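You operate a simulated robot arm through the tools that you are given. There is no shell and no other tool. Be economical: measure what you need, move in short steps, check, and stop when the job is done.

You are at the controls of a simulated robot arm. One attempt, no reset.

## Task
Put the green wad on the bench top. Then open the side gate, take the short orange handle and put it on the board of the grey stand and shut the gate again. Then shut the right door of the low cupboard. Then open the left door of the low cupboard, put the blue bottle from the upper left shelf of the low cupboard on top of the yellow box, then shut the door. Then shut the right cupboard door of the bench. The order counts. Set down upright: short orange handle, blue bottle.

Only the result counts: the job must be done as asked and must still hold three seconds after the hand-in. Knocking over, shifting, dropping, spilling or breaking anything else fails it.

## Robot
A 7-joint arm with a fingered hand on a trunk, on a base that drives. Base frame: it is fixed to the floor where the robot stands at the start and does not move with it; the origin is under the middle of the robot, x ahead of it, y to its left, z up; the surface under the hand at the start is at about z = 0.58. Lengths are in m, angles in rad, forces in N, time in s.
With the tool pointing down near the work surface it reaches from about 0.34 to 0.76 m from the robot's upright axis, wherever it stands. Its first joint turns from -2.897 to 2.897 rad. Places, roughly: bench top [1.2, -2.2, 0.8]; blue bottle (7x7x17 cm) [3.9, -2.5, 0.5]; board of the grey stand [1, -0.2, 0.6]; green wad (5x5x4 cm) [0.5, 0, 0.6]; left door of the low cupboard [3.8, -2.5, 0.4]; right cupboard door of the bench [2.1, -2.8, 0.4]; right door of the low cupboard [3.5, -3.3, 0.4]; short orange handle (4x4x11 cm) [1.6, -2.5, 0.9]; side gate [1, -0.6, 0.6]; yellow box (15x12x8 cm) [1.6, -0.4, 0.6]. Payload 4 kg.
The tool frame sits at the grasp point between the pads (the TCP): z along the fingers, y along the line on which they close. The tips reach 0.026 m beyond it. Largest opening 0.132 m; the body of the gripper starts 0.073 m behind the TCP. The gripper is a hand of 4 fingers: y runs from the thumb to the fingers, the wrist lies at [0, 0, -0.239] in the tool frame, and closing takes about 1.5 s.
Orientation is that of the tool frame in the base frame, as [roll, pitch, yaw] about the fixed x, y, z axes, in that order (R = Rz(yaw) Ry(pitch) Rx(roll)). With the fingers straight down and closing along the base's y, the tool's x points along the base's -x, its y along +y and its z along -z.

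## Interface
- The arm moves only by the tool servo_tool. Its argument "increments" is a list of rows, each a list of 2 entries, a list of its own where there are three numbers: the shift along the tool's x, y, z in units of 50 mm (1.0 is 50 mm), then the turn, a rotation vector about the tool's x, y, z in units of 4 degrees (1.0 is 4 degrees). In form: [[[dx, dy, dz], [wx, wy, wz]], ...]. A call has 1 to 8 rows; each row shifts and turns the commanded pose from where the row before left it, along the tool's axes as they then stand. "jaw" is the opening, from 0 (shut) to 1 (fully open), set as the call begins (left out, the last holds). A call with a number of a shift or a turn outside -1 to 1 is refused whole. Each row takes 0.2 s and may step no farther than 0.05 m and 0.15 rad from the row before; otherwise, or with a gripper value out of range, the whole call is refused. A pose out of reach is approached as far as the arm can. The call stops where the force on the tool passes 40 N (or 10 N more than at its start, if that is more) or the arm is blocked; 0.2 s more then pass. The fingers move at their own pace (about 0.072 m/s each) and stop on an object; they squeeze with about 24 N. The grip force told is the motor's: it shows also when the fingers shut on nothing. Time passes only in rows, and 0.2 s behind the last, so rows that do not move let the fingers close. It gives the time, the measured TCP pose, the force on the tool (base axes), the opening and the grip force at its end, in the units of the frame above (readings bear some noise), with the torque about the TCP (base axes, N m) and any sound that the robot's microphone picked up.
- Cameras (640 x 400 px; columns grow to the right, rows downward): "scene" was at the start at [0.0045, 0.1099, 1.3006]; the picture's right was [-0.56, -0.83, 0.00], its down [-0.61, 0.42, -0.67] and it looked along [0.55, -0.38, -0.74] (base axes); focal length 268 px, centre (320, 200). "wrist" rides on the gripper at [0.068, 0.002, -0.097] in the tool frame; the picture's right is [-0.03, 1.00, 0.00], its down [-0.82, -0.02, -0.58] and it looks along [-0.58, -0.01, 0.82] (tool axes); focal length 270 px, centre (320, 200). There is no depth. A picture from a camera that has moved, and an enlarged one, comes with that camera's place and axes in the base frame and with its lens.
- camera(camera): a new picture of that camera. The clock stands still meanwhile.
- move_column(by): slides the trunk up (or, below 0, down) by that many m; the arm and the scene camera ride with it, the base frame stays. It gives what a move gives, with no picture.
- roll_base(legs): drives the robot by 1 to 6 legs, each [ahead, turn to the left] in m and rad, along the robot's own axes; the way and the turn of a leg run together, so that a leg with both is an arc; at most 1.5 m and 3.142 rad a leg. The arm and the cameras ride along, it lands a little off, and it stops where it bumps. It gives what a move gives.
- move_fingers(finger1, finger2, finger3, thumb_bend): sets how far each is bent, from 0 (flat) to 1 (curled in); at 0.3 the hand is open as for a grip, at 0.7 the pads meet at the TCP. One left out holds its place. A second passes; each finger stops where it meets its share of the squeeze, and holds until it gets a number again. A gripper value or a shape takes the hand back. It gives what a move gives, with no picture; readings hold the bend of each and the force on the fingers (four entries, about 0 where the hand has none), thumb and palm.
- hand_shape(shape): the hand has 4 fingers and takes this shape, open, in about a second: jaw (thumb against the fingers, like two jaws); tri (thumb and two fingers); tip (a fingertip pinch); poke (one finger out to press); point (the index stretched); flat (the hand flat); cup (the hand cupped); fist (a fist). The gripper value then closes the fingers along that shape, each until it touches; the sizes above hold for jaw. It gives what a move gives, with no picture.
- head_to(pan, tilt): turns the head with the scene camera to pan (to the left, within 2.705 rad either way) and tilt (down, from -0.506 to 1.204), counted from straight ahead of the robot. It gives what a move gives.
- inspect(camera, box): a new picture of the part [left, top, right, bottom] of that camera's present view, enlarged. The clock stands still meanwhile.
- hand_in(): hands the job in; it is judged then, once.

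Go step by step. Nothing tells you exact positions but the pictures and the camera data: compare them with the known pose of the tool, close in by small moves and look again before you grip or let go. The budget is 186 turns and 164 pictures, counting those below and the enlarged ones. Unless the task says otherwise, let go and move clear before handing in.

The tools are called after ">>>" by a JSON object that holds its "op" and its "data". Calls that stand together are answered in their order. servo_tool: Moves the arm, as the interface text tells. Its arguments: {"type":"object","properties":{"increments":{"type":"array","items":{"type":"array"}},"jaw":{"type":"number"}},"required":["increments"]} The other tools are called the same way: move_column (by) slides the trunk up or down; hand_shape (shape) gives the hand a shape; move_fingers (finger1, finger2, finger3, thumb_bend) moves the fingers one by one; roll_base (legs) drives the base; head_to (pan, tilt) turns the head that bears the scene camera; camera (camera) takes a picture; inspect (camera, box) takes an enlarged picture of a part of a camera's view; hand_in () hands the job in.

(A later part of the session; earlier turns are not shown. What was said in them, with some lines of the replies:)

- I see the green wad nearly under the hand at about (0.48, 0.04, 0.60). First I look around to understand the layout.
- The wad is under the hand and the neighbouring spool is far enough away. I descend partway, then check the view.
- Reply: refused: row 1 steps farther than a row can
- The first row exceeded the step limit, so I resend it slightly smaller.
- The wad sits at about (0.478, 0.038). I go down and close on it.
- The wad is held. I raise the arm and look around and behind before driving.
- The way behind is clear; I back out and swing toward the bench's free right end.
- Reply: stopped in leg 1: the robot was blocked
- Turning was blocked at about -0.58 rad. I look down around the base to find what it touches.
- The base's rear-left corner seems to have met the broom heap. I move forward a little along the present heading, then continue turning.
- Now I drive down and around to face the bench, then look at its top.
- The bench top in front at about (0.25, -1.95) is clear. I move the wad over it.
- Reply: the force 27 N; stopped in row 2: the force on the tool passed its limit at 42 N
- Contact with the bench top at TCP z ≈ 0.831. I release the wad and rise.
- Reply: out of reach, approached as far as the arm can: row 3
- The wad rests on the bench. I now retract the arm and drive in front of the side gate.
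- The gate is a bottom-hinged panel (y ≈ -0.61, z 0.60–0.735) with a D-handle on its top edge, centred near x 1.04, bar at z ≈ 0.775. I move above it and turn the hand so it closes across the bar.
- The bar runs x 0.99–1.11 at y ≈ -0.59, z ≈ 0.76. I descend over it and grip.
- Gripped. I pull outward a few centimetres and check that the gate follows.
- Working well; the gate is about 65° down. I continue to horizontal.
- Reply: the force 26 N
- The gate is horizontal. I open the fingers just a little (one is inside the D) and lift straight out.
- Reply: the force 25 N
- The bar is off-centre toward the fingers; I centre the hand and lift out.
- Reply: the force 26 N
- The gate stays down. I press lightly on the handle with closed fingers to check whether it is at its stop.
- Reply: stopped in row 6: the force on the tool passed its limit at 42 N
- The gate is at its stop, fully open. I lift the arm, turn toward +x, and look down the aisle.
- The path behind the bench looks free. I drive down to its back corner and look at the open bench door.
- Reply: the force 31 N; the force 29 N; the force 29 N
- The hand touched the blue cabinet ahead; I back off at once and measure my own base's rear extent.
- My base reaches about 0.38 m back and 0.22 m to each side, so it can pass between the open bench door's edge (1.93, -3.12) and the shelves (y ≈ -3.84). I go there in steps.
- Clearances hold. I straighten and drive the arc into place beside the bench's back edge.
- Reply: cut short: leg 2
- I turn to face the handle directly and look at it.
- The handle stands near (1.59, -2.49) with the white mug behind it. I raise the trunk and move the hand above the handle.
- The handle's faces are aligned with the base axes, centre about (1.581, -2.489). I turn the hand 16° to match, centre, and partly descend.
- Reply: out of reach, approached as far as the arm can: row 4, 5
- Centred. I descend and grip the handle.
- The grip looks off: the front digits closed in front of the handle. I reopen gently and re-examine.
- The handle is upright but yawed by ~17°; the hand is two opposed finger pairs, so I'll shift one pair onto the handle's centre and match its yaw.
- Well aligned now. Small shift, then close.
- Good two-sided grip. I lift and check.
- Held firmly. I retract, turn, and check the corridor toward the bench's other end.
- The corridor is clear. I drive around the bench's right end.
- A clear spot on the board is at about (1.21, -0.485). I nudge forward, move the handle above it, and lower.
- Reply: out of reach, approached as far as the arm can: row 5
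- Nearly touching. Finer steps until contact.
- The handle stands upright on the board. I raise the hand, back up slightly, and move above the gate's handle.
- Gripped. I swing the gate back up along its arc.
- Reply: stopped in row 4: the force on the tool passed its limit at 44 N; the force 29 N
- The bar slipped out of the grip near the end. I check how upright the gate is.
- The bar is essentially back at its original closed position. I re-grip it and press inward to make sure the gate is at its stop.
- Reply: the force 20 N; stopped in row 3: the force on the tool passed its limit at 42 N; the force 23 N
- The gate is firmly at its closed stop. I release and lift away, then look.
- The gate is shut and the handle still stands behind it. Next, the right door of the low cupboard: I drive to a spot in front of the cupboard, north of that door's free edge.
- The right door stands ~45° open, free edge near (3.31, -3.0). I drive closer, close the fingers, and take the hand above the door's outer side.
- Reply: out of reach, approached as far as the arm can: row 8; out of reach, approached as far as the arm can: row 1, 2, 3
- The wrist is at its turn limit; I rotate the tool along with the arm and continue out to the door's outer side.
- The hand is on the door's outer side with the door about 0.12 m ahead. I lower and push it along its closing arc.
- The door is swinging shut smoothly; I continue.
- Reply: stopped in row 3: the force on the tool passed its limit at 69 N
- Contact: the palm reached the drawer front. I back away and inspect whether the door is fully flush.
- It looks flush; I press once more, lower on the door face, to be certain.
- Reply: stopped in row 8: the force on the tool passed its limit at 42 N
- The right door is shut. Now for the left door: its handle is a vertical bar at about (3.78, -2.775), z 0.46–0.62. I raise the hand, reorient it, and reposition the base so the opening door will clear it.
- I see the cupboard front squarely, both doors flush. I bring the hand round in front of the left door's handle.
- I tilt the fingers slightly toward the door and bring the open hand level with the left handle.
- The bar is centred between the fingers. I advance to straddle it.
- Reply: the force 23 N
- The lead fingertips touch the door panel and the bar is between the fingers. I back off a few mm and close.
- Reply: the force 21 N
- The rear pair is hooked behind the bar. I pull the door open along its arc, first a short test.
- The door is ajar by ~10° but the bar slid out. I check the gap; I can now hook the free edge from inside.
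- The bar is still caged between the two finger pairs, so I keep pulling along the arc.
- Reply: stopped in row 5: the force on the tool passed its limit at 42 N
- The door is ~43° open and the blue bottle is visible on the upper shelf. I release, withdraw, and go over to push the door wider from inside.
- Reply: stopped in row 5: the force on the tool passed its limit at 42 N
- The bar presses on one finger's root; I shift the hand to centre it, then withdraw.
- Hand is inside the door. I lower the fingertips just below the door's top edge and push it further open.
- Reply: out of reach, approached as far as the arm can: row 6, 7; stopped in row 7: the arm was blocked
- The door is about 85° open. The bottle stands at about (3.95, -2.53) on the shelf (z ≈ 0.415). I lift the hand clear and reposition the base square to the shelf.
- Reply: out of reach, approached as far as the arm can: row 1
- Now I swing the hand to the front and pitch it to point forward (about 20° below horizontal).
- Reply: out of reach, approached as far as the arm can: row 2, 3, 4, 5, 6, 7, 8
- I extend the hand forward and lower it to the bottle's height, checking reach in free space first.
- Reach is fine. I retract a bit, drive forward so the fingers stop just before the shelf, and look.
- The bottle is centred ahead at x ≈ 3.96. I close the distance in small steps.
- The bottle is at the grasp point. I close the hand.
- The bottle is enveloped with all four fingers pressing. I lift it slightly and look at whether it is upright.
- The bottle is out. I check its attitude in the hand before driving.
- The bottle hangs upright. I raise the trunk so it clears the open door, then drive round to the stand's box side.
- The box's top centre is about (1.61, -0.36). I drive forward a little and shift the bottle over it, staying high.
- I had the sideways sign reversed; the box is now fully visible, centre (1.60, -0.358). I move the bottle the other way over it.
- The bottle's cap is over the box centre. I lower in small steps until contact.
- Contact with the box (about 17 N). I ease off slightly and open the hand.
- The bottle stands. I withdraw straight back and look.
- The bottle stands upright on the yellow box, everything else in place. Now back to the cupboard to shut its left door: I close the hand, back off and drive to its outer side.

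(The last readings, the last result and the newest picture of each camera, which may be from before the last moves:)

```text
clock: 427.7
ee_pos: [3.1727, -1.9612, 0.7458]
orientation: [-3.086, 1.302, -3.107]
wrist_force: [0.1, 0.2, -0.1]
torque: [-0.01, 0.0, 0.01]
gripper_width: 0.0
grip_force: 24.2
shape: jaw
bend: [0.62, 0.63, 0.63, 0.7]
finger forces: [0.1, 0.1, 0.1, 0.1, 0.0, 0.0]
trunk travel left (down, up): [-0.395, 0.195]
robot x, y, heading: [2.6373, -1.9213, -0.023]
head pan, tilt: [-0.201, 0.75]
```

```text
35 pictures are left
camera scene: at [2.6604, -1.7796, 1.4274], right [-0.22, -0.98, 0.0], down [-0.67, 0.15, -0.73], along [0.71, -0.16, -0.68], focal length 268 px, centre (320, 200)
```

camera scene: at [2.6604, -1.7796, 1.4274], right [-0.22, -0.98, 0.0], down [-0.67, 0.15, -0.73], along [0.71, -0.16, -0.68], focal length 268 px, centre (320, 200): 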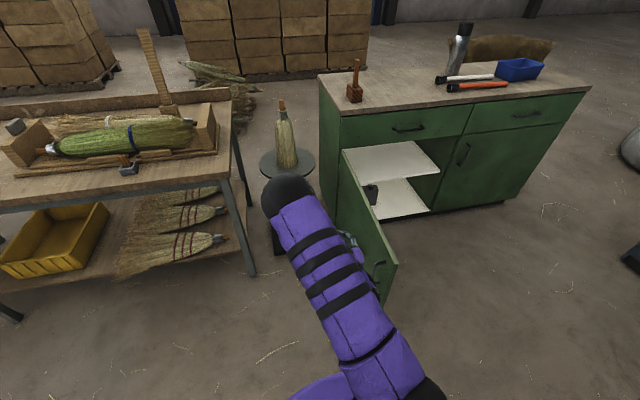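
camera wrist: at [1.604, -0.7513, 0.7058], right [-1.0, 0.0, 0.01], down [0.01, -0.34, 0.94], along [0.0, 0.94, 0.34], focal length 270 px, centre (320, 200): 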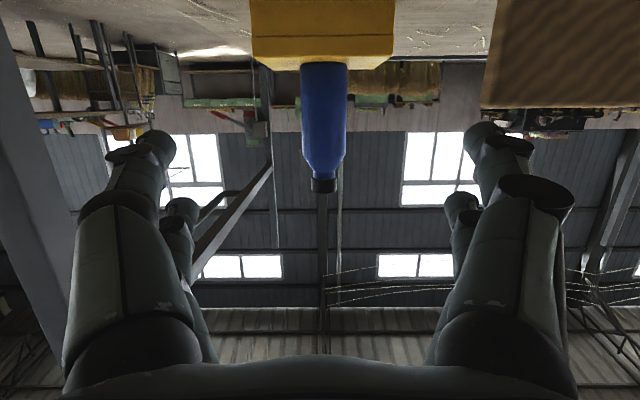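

The door is square open, hinge (3.80, -2.15), free edge near (3.10, -2.145). I lower the fist beside its outer face and sweep it toward closing.

>>> {"op": "move_column", "data": {"by": -0.22}}

>>> {"op": "servo_tool", "data": {"increments": [[[0, -0.95, 0.15], [0.96, 0, 0.26]], [[-0.05, -0.93, 0.22], [0.96, 0, 0.26]], [[-0.08, -0.9, 0.28], [0.96, 0, 0.26]], [[-0.1, -0.88, 0.35], [0.96, 0, 0.26]], [[-0.11, -0.86, 0.4], [0.96, 0, 0.26]], [[0, 0, 0], [0, 0, 0]]]}}

>>> {"op": "camera", "data": {"camera": "scene"}}

```text
clock: 430.0
ee_pos: [3.1748, -1.9603, 0.5258]
orientation: [-3.086, 1.302, -3.106]
wrist_force: [0.1, 0.0, 0.2]
torque: [0.02, 0.03, 0.03]
gripper_width: 0.0
grip_force: 24.5
shape: jaw
bend: [0.62, 0.63, 0.63, 0.7]
finger forces: [0.0, 0.1, 0.1, 0.0, 0.1, 0.1]
trunk travel left (down, up): [-0.175, 0.415]
robot x, y, heading: [2.6379, -1.9162, -0.019]
head pan, tilt: [-0.201, 0.75]
```

```text
clock: 431.4
ee_pos: [3.2081, -2.1971, 0.53]
orientation: [-3.081, 1.308, 2.829]
wrist_force: [-0.1, -1.2, -0.1]
torque: [-0.03, 0.0, 0.0]
gripper_width: 0.0001
grip_force: 24.3
shape: jaw
bend: [0.62, 0.63, 0.63, 0.7]
finger forces: [0.0, 0.0, 0.1, 0.0, 0.0, 0.0]
trunk travel left (down, up): [-0.175, 0.415]
robot x, y, heading: [2.6367, -1.9161, -0.019]
head pan, tilt: [-0.201, 0.75]
```

```text
34 pictures are left
camera scene: at [2.6604, -1.7797, 1.2074], right [-0.22, -0.98, 0.0], down [-0.67, 0.15, -0.73], along [0.71, -0.16, -0.68], focal length 268 px, centre (320, 200)
```

scene: 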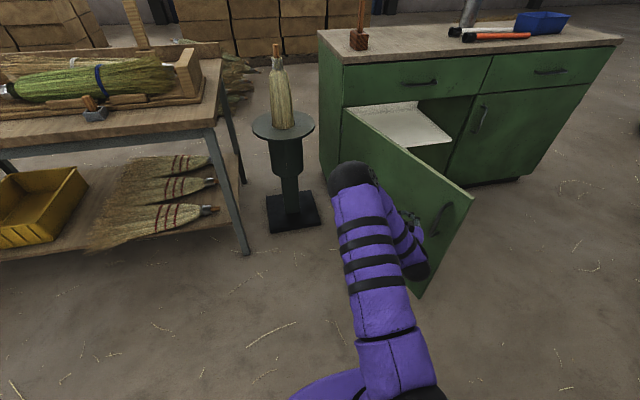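

The door is following. I continue the sweep.

>>> {"op": "servo_tool", "data": {"increments": [[[-0.12, -0.84, 0.45], [0.96, 0, 0.26]], [[-0.14, -0.8, 0.5], [0.96, 0, 0.26]], [[-0.15, -0.77, 0.56], [0.96, 0, 0.26]], [[-0.17, -0.72, 0.62], [0.96, 0, 0.26]], [[0, 0, 0], [0, 0, 0]]]}}

>>> {"op": "camera", "data": {"camera": "scene"}}

```text
clock: 432.6
ee_pos: [3.2349, -2.3865, 0.5311]
orientation: [-3.085, 1.31, 2.549]
wrist_force: [-0.6, -0.7, 0.1]
torque: [-0.03, 0.0, -0.03]
gripper_width: 0.0
grip_force: 24.0
shape: jaw
bend: [0.62, 0.63, 0.63, 0.7]
finger forces: [0.1, 0.0, 0.0, 0.1, 0.0, 0.0]
trunk travel left (down, up): [-0.175, 0.415]
robot x, y, heading: [2.6373, -1.9182, -0.017]
head pan, tilt: [-0.201, 0.75]
```

```text
33 pictures are left
camera scene: at [2.6604, -1.7797, 1.2075], right [-0.22, -0.98, 0.0], down [-0.67, 0.15, -0.73], along [0.71, -0.16, -0.68], focal length 268 px, centre (320, 200)
```

scene: 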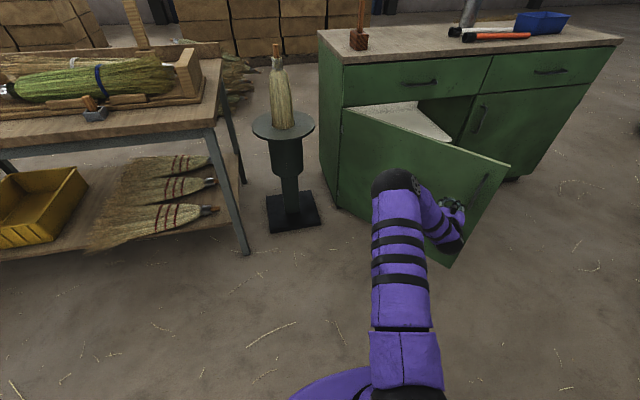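

The door is at ~50°. I bring the hand back, raise it over the door edge, and reposition in front to push it fully shut.

>>> {"op": "servo_tool", "data": {"increments": [[[0.17, 0.72, -0.62], [-0.96, 0, -0.26]], [[0.15, 0.77, -0.56], [-0.96, 0, -0.26]], [[0.14, 0.8, -0.5], [-0.96, 0, -0.26]], [[0.12, 0.84, -0.45], [-0.96, 0, -0.26]], [[0.11, 0.86, -0.4], [-0.96, 0, -0.26]], [[0.1, 0.88, -0.35], [-0.96, 0, -0.26]], [[0.08, 0.9, -0.28], [-0.96, 0, -0.26]], [[0.05, 0.9, -0.22], [-0.96, 0, -0.26]]]}}

>>> {"op": "move_column", "data": {"by": 0.22}}

>>> {"op": "roll_base", "data": {"legs": [[0, -1.555], [0.6, 0], [0, 1.571]]}}

>>> {"op": "camera", "data": {"camera": "scene"}}

```text
clock: 434.4
ee_pos: [3.2038, -2.0054, 0.5252]
orientation: [-3.085, 1.302, 3.111]
wrist_force: [0.5, -0.5, -0.1]
torque: [0.02, 0.01, 0.03]
gripper_width: 0.0001
grip_force: 23.7
shape: jaw
bend: [0.62, 0.63, 0.63, 0.7]
finger forces: [0.1, 0.0, 0.0, 0.0, 0.0, 0.0]
trunk travel left (down, up): [-0.175, 0.415]
robot x, y, heading: [2.6419, -1.9195, -0.019]
head pan, tilt: [-0.201, 0.75]
```

```text
clock: 436.7
ee_pos: [3.2055, -2.0054, 0.7452]
orientation: [-3.085, 1.302, 3.106]
wrist_force: [1.2, 0.1, -0.4]
torque: [0.01, 0.0, -0.01]
gripper_width: 0.0
grip_force: 23.5
shape: jaw
bend: [0.62, 0.63, 0.63, 0.7]
finger forces: [0.1, 0.0, 0.1, 0.1, 0.0, 0.0]
trunk travel left (down, up): [-0.395, 0.195]
robot x, y, heading: [2.6354, -1.9174, -0.019]
head pan, tilt: [-0.201, 0.75]
```

```text
clock: 448.6
ee_pos: [3.1924, -2.6086, 0.7446]
orientation: [-3.085, 1.303, 3.098]
wrist_force: [0.5, 0.8, 0.4]
torque: [0.03, 0.0, 0.02]
gripper_width: 0.0
grip_force: 24.0
shape: jaw
bend: [0.62, 0.63, 0.63, 0.7]
finger forces: [0.1, 0.0, 0.0, 0.1, 0.1, 0.0]
trunk travel left (down, up): [-0.395, 0.195]
robot x, y, heading: [2.6255, -2.5181, -0.027]
head pan, tilt: [-0.201, 0.75]
```

```text
32 pictures are left
camera scene: at [2.6494, -2.3776, 1.4275], right [-0.23, -0.97, 0.0], down [-0.66, 0.15, -0.73], along [0.71, -0.17, -0.68], focal length 268 px, centre (320, 200)
```

scene: 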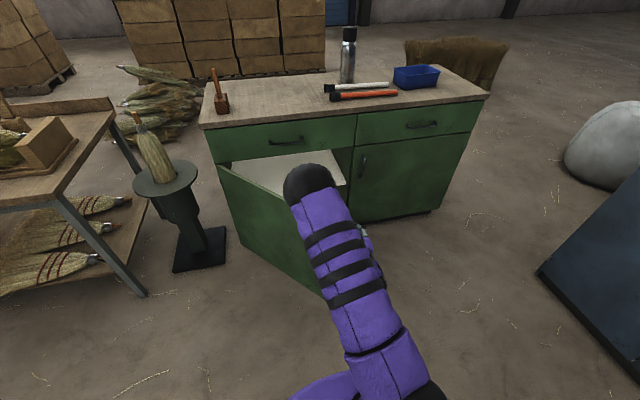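

I lower the fist in front of the door's outer face and push forward.

>>> {"op": "servo_tool", "data": {"increments": [[[0, 0.9, 0], [0, 0, 0]], [[0, 0.9, 0], [0, 0, 0]], [[0, 0, 0], [0, 0, 0]]]}}

>>> {"op": "move_column", "data": {"by": -0.24}}

>>> {"op": "roll_base", "data": {"legs": [[0.3, 0.02]]}}

>>> {"op": "camera", "data": {"camera": "scene"}}

```text
clock: 449.4
ee_pos: [3.1995, -2.52, 0.7416]
orientation: [-3.081, 1.301, 3.099]
wrist_force: [-0.5, -0.4, -1.3]
torque: [-0.02, 0.04, -0.04]
gripper_width: 0.0
grip_force: 23.8
shape: jaw
bend: [0.62, 0.63, 0.63, 0.7]
finger forces: [0.0, 0.1, 0.1, 0.0, 0.0, 0.0]
trunk travel left (down, up): [-0.395, 0.195]
robot x, y, heading: [2.6251, -2.514, -0.026]
head pan, tilt: [-0.201, 0.75]
```

```text
clock: 451.9
ee_pos: [3.2004, -2.5204, 0.5032]
orientation: [-3.083, 1.301, 3.099]
wrist_force: [0.2, 0.0, 0.0]
torque: [-0.01, 0.0, 0.01]
gripper_width: 0.0004
grip_force: 24.0
shape: jaw
bend: [0.62, 0.63, 0.63, 0.7]
finger forces: [0.0, 0.1, 0.1, 0.1, 0.0, 0.0]
trunk travel left (down, up): [-0.155, 0.435]
robot x, y, heading: [2.6247, -2.516, -0.026]
head pan, tilt: [-0.201, 0.75]
```

```text
clock: 453.9
ee_pos: [3.4996, -2.5155, 0.5022]
orientation: [-3.085, 1.3, 3.118]
wrist_force: [0.7, 0.2, -0.3]
torque: [-0.01, 0.01, 0.0]
gripper_width: 0.0
grip_force: 24.5
shape: jaw
bend: [0.62, 0.63, 0.64, 0.7]
finger forces: [0.1, 0.1, 0.1, 0.1, 0.1, 0.1]
trunk travel left (down, up): [-0.155, 0.435]
robot x, y, heading: [2.9203, -2.5218, -0.013]
head pan, tilt: [-0.201, 0.75]
```

```text
31 pictures are left
camera scene: at [2.946, -2.3825, 1.1874], right [-0.21, -0.98, 0.0], down [-0.67, 0.14, -0.73], along [0.72, -0.15, -0.68], focal length 268 px, centre (320, 200)
```

scene: 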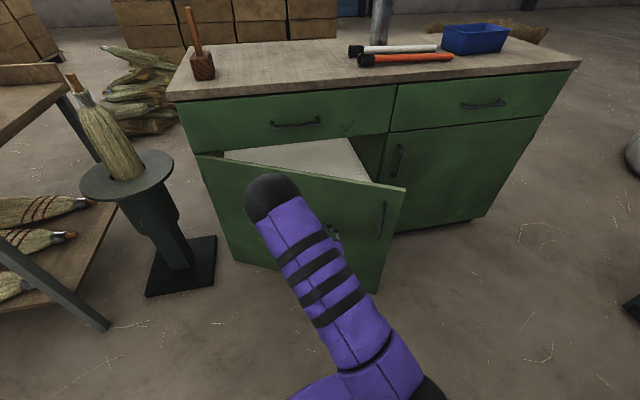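

>>> {"op": "servo_tool", "data": {"increments": [[[-0.24, -0.2, 0.87], [0, 0, 0]], [[-0.24, -0.2, 0.87], [0, 0, 0]], [[-0.24, -0.2, 0.87], [0, 0, 0]], [[-0.24, -0.2, 0.87], [0, 0, 0]], [[0, 0, 0], [0, 0, 0]]]}}

>>> {"op": "servo_tool", "data": {"increments": [[[-0.24, 0, 0.87], [0, 0, 0]], [[-0.15, 0, 0.55], [0, 0, 0]], [[-0.1, 0, 0.35], [0, 0, 0]], [[-0.1, 0, 0.35], [0, 0, 0]]]}}

>>> {"op": "camera", "data": {"camera": "scene"}}

```text
clock: 455.1
ee_pos: [3.6774, -2.5695, 0.5028]
orientation: [-3.085, 1.304, 3.114]
wrist_force: [-0.5, -0.3, 0.3]
torque: [-0.01, 0.01, -0.02]
gripper_width: 0.0
grip_force: 23.9
shape: jaw
bend: [0.62, 0.63, 0.65, 0.7]
finger forces: [0.0, 0.1, 0.0, 0.0, 0.0, 0.0]
trunk travel left (down, up): [-0.155, 0.435]
robot x, y, heading: [2.9221, -2.5199, -0.01]
head pan, tilt: [-0.201, 0.75]
```

```text
clock: 455.7
ee_pos: [3.7374, -2.5757, 0.5006]
orientation: [-3.084, 1.296, 3.115]
wrist_force: [-21.3, 1.0, 4.4]
torque: [-0.04, -0.4, 0.08]
gripper_width: 0.0
grip_force: 24.0
shape: jaw
bend: [0.62, 0.7, 0.68, 0.7]
finger forces: [0.1, 0.0, 0.1, 0.1, 0.1, 0.0]
trunk travel left (down, up): [-0.155, 0.435]
robot x, y, heading: [2.9231, -2.52, -0.008]
head pan, tilt: [-0.201, 0.75]
stopped in row 2: the force on the tool passed its limit at 61 N (the readings are from after the stop); the commanded pose is now the measured one
```

```text
30 pictures are left
camera scene: at [2.9443, -2.3824, 1.1876], right [-0.21, -0.98, 0.0], down [-0.67, 0.14, -0.73], along [0.72, -0.15, -0.68], focal length 268 px, centre (320, 200)
```

scene: 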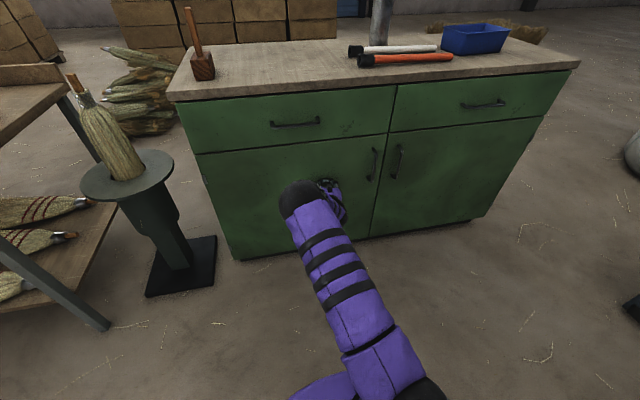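

The door hit its stop firmly. I retract and inspect both doors.

>>> {"op": "servo_tool", "data": {"increments": [[[0.24, 0, -0.87], [0, 0, 0]], [[0.24, 0, -0.87], [0, 0, 0]], [[0.24, 0, -0.87], [0, 0, 0]], [[0.24, 0, -0.87], [0, 0, 0]], [[0, 0, 0], [0, 0, 0]]]}}

>>> {"op": "roll_base", "data": {"legs": [[-0.25, 0]]}}

>>> {"op": "inspect", "data": {"camera": "scene", "box": [160, 60, 600, 280]}}

```text
clock: 456.9
ee_pos: [3.5584, -2.5616, 0.5025]
orientation: [-3.084, 1.293, 3.115]
wrist_force: [0.8, -0.4, 0.0]
torque: [-0.02, 0.01, -0.03]
gripper_width: 0.0
grip_force: 24.0
shape: jaw
bend: [0.62, 0.66, 0.67, 0.7]
finger forces: [0.1, 0.0, 0.0, 0.0, 0.0, 0.1]
trunk travel left (down, up): [-0.155, 0.435]
robot x, y, heading: [2.9239, -2.519, -0.008]
head pan, tilt: [-0.201, 0.75]
```

```text
clock: 458.7
ee_pos: [3.3101, -2.5568, 0.5007]
orientation: [-3.082, 1.294, 3.119]
wrist_force: [-0.1, 0.6, 0.2]
torque: [0.0, 0.0, -0.01]
gripper_width: 0.0
grip_force: 23.6
shape: jaw
bend: [0.62, 0.66, 0.67, 0.7]
finger forces: [0.1, 0.1, 0.0, 0.0, 0.0, 0.0]
trunk travel left (down, up): [-0.155, 0.435]
robot x, y, heading: [2.6747, -2.5211, -0.005]
head pan, tilt: [-0.201, 0.75]
```

```text
1.45 times, centred on (380, 170) of scene
camera zoom: at [2.6959, -2.3806, 1.1874], right [-0.2, -0.98, 0.0], down [-0.67, 0.14, -0.73], along [0.72, -0.15, -0.68], focal length 390 px, centre (233, 244)
```

zoom: 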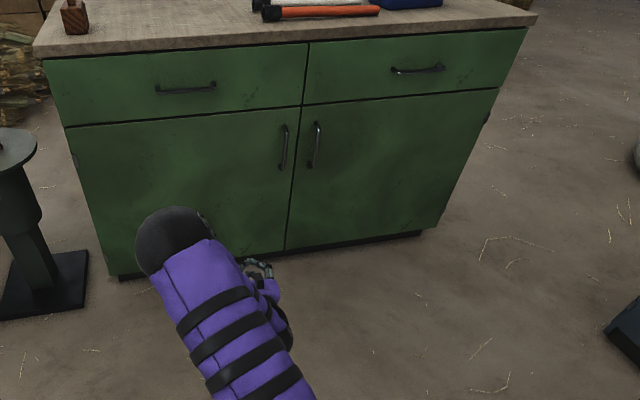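

Both cupboard doors are flush. Last: the bench's right cupboard door (hinge ≈ (2.07, -2.6), free edge ≈ (1.95, -3.12), outer face toward +x). I back into position with the fist pointing at it.

>>> {"op": "roll_base", "data": {"legs": [[0, 1.575], [-0.79, 0], [0, 1.05]]}}

>>> {"op": "head_to", "data": {"pan": -0.1, "tilt": 0.75}}

>>> {"op": "camera", "data": {"camera": "scene"}}

```text
clock: 470.1
ee_pos: [2.1197, -2.937, 0.5013]
orientation: [-3.082, 1.294, -0.597]
wrist_force: [0.1, -0.1, 0.8]
torque: [0.0, -0.02, 0.0]
gripper_width: 0.0002
grip_force: 24.5
shape: jaw
bend: [0.62, 0.66, 0.67, 0.7]
finger forces: [0.0, 0.0, 0.0, 0.1, 0.0, 0.0]
trunk travel left (down, up): [-0.155, 0.435]
robot x, y, heading: [2.6328, -3.3123, 2.562]
head pan, tilt: [-0.201, 0.75]
```

```text
clock: 470.7
ee_pos: [2.1202, -2.936, 0.501]
orientation: [-3.083, 1.295, -0.597]
wrist_force: [0.6, 0.1, 0.4]
torque: [0.0, -0.03, 0.0]
gripper_width: 0.0001
grip_force: 24.2
shape: jaw
bend: [0.62, 0.66, 0.67, 0.7]
finger forces: [0.0, 0.1, 0.1, 0.0, 0.0, 0.0]
trunk travel left (down, up): [-0.155, 0.435]
robot x, y, heading: [2.6311, -3.315, 2.56]
head pan, tilt: [-0.099, 0.75]
```

```text
28 pictures are left
camera scene: at [2.5322, -3.4214, 1.1874], right [0.63, 0.78, 0.0], down [0.53, -0.43, -0.73], along [-0.57, 0.46, -0.68], focal length 268 px, centre (320, 200)
```

scene: 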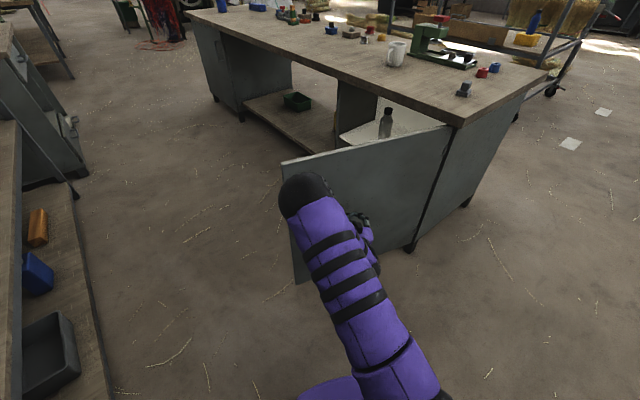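

>>> {"op": "roll_base", "data": {"legs": [[0.33, 0]]}}

>>> {"op": "camera", "data": {"camera": "scene"}}

```text
clock: 472.9
ee_pos: [1.8401, -2.7593, 0.5013]
orientation: [-3.082, 1.295, -0.59]
wrist_force: [0.2, 0.7, -0.2]
torque: [0.02, 0.01, 0.0]
gripper_width: 0.0
grip_force: 23.9
shape: jaw
bend: [0.62, 0.65, 0.66, 0.7]
finger forces: [0.0, 0.0, 0.1, 0.0, 0.1, 0.0]
trunk travel left (down, up): [-0.155, 0.435]
robot x, y, heading: [2.3531, -3.1319, 2.559]
head pan, tilt: [-0.099, 0.75]
```

```text
27 pictures are left
camera scene: at [2.2556, -3.2416, 1.1874], right [0.62, 0.78, 0.0], down [0.53, -0.43, -0.73], along [-0.57, 0.46, -0.68], focal length 268 px, centre (320, 200)
```

scene: 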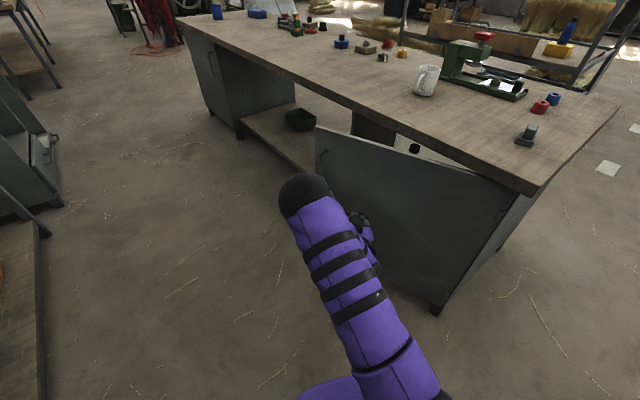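

Nearly there; the arm pushes the rest until the stop.

>>> {"op": "servo_tool", "data": {"increments": [[[-0.19, -0.36, 0.69], [0, 0, 0]], [[-0.19, -0.36, 0.69], [0, 0, 0]], [[-0.19, -0.36, 0.69], [0, 0, 0]], [[-0.19, -0.5, 0.69], [0, 0, 0]], [[-0.15, -0.5, 0.5], [0, 0, 0]], [[-0.1, -0.4, 0.4], [0, 0, 0]], [[-0.1, -0.4, 0.4], [0, 0, 0]]]}}

>>> {"op": "camera", "data": {"camera": "scene"}}

```text
clock: 474.3
ee_pos: [1.7579, -2.5631, 0.4979]
orientation: [-3.103, 1.29, -0.59]
wrist_force: [-0.8, -12.3, 1.7]
torque: [0.23, 0.0, -0.04]
gripper_width: 0.0
grip_force: 23.9
shape: jaw
bend: [0.62, 0.59, 0.65, 0.7]
finger forces: [0.0, 0.0, 12.3, 0.1, 0.0, 0.0]
trunk travel left (down, up): [-0.155, 0.435]
robot x, y, heading: [2.3565, -3.1326, 2.565]
head pan, tilt: [-0.099, 0.75]
stopped in row 6: the force on the tool passed its limit at 64 N (the readings are from after the stop); the commanded pose is now the measured one
```

```text
26 pictures are left
camera scene: at [2.2561, -3.2424, 1.1874], right [0.62, 0.78, 0.0], down [0.53, -0.42, -0.73], along [-0.57, 0.46, -0.68], focal length 268 px, centre (320, 200)
```

scene: 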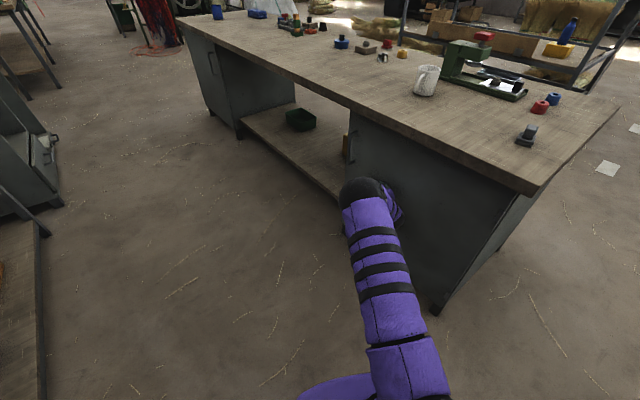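

Stopped firmly at the frame. I retract the hand, back away, and verify everything.

>>> {"op": "servo_tool", "data": {"increments": [[[0.19, 0.4, -0.69], [0, 0, 0]], [[0.19, 0.4, -0.69], [0, 0, 0]], [[0.19, 0.3, -0.69], [0, 0, 0]], [[0.19, 0.2, -0.69], [0, 0, 0]], [[0, 0, 0], [0, 0, 0]]]}}

>>> {"op": "roll_base", "data": {"legs": [[-0.25, 0]]}}

>>> {"op": "camera", "data": {"camera": "scene"}}

>>> {"op": "inspect", "data": {"camera": "scene", "box": [260, 80, 500, 260]}}

```text
clock: 475.5
ee_pos: [1.8374, -2.6966, 0.4981]
orientation: [-3.097, 1.291, -0.592]
wrist_force: [-1.1, -0.6, -0.2]
torque: [0.01, -0.02, -0.02]
gripper_width: 0.0002
grip_force: 24.0
shape: jaw
bend: [0.62, 0.59, 0.67, 0.7]
finger forces: [0.0, 0.1, 0.0, 0.1, 0.1, 0.0]
trunk travel left (down, up): [-0.155, 0.435]
robot x, y, heading: [2.3538, -3.1312, 2.567]
head pan, tilt: [-0.099, 0.75]
```

```text
clock: 477.3
ee_pos: [2.0445, -2.829, 0.4984]
orientation: [-3.1, 1.289, -0.594]
wrist_force: [0.9, 0.0, -0.5]
torque: [0.02, 0.01, -0.02]
gripper_width: 0.0001
grip_force: 23.8
shape: jaw
bend: [0.62, 0.59, 0.67, 0.7]
finger forces: [0.0, 0.0, 0.0, 0.1, 0.0, 0.0]
trunk travel left (down, up): [-0.155, 0.435]
robot x, y, heading: [2.5594, -3.2708, 2.56]
head pan, tilt: [-0.099, 0.75]
```

```text
25 pictures are left
camera scene: at [2.4621, -3.3754, 1.1874], right [0.63, 0.78, 0.0], down [0.53, -0.43, -0.73], along [-0.57, 0.46, -0.68], focal length 268 px, centre (320, 200)
```

scene: 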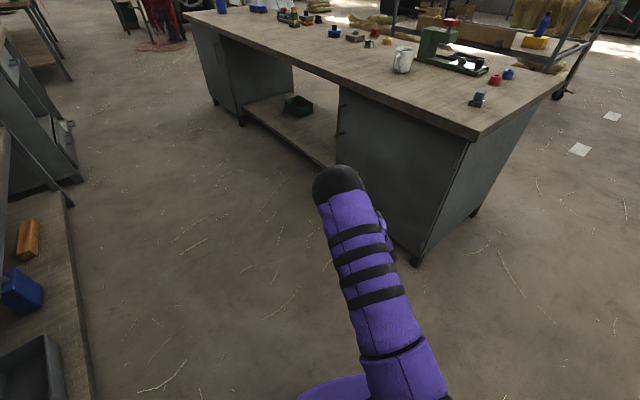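

```text
2.22 times, centred on (380, 170) of scene
camera zoom: at [2.4621, -3.3754, 1.1874], right [0.63, 0.78, 0.0], down [0.53, -0.43, -0.73], along [-0.57, 0.46, -0.68], focal length 596 px, centre (187, 267)
```

zoom: 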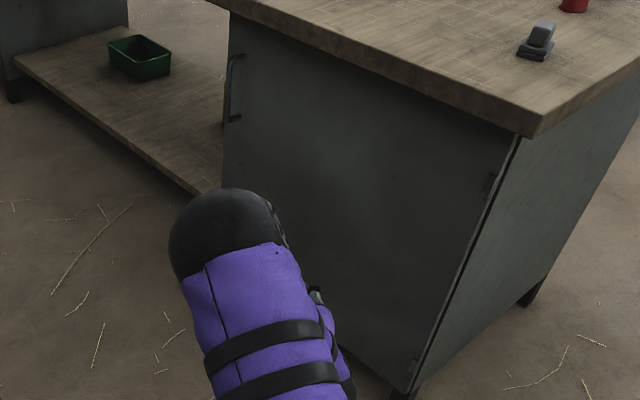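

The bench door is flush. One last zoom on the bench top, bottle and gate.

>>> {"op": "head_to", "data": {"pan": -0.3, "tilt": 0.4}}

>>> {"op": "camera", "data": {"camera": "scene"}}

>>> {"op": "inspect", "data": {"camera": "scene", "box": [180, 70, 480, 200]}}

```text
clock: 478.1
ee_pos: [2.0453, -2.8279, 0.4984]
orientation: [-3.1, 1.289, -0.595]
wrist_force: [-0.1, 0.1, 0.4]
torque: [0.02, 0.0, 0.01]
gripper_width: 0.0
grip_force: 24.1
shape: jaw
bend: [0.62, 0.59, 0.67, 0.7]
finger forces: [0.0, 0.0, 0.1, 0.0, 0.1, 0.0]
trunk travel left (down, up): [-0.155, 0.435]
robot x, y, heading: [2.5597, -3.2653, 2.558]
head pan, tilt: [-0.3, 0.4]
```

```text
23 pictures are left
camera scene: at [2.4675, -3.3561, 1.2185], right [0.77, 0.64, 0.0], down [0.25, -0.3, -0.92], along [-0.59, 0.71, -0.39], focal length 268 px, centre (320, 200)
```

scene: 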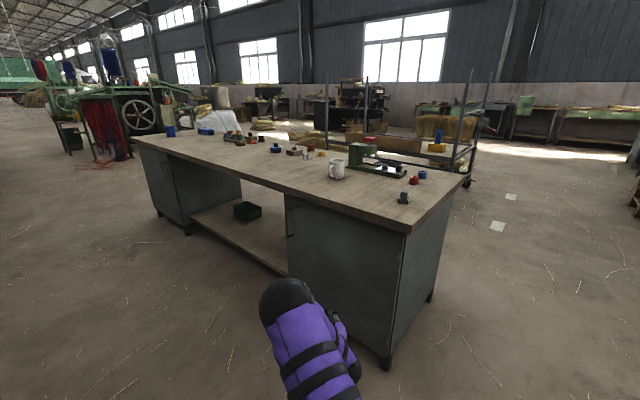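

```text
2.13 times, centred on (330, 135) of scene
camera zoom: at [2.4675, -3.3561, 1.2185], right [0.77, 0.64, 0.0], down [0.25, -0.3, -0.92], along [-0.59, 0.71, -0.39], focal length 572 px, centre (299, 339)
```

zoom: 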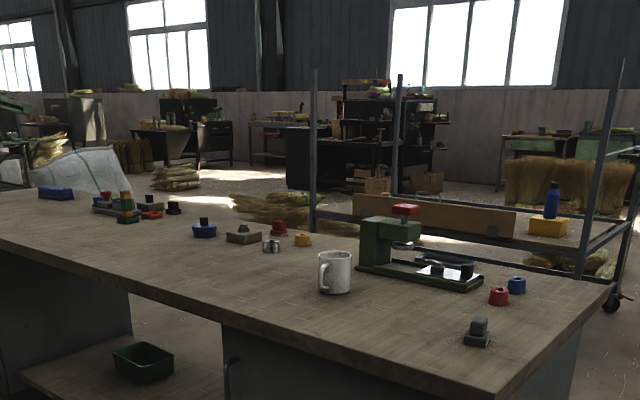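

All the steps are done in order: the gate is up, the bottle stands on the box, the doors are shut, and the hand is clear. I hand it in.

>>> {"op": "hand_in", "data": {}}

```text
The job is handed in.
```

I carried out all the steps in the order you gave, and the hand was clear of everything when I handed the job in.

- **Green wad:** it is on the bench top. I saw it there right after setting it down, but it was too hidden to make out in the final picture.
- **Orange handle:** I set it down upright on the board of the grey stand. The side gate is shut against its stop.
- **Low cupboard:** the right door is shut. The left door was opened for the bottle and then shut again. Both looked flush afterwards.
- **Blue bottle:** it is standing upright on the yellow box.
- **Bench:** the right cupboard door is shut and looks flush.

Two contacts along the way could matter. Early on, a turn of the base was blocked, probably by the broom heap behind the starting place. Later the hand pressed against the front of the blue cabinet, and I backed off. I saw no sign that either moved, but I did not check the brooms up close.
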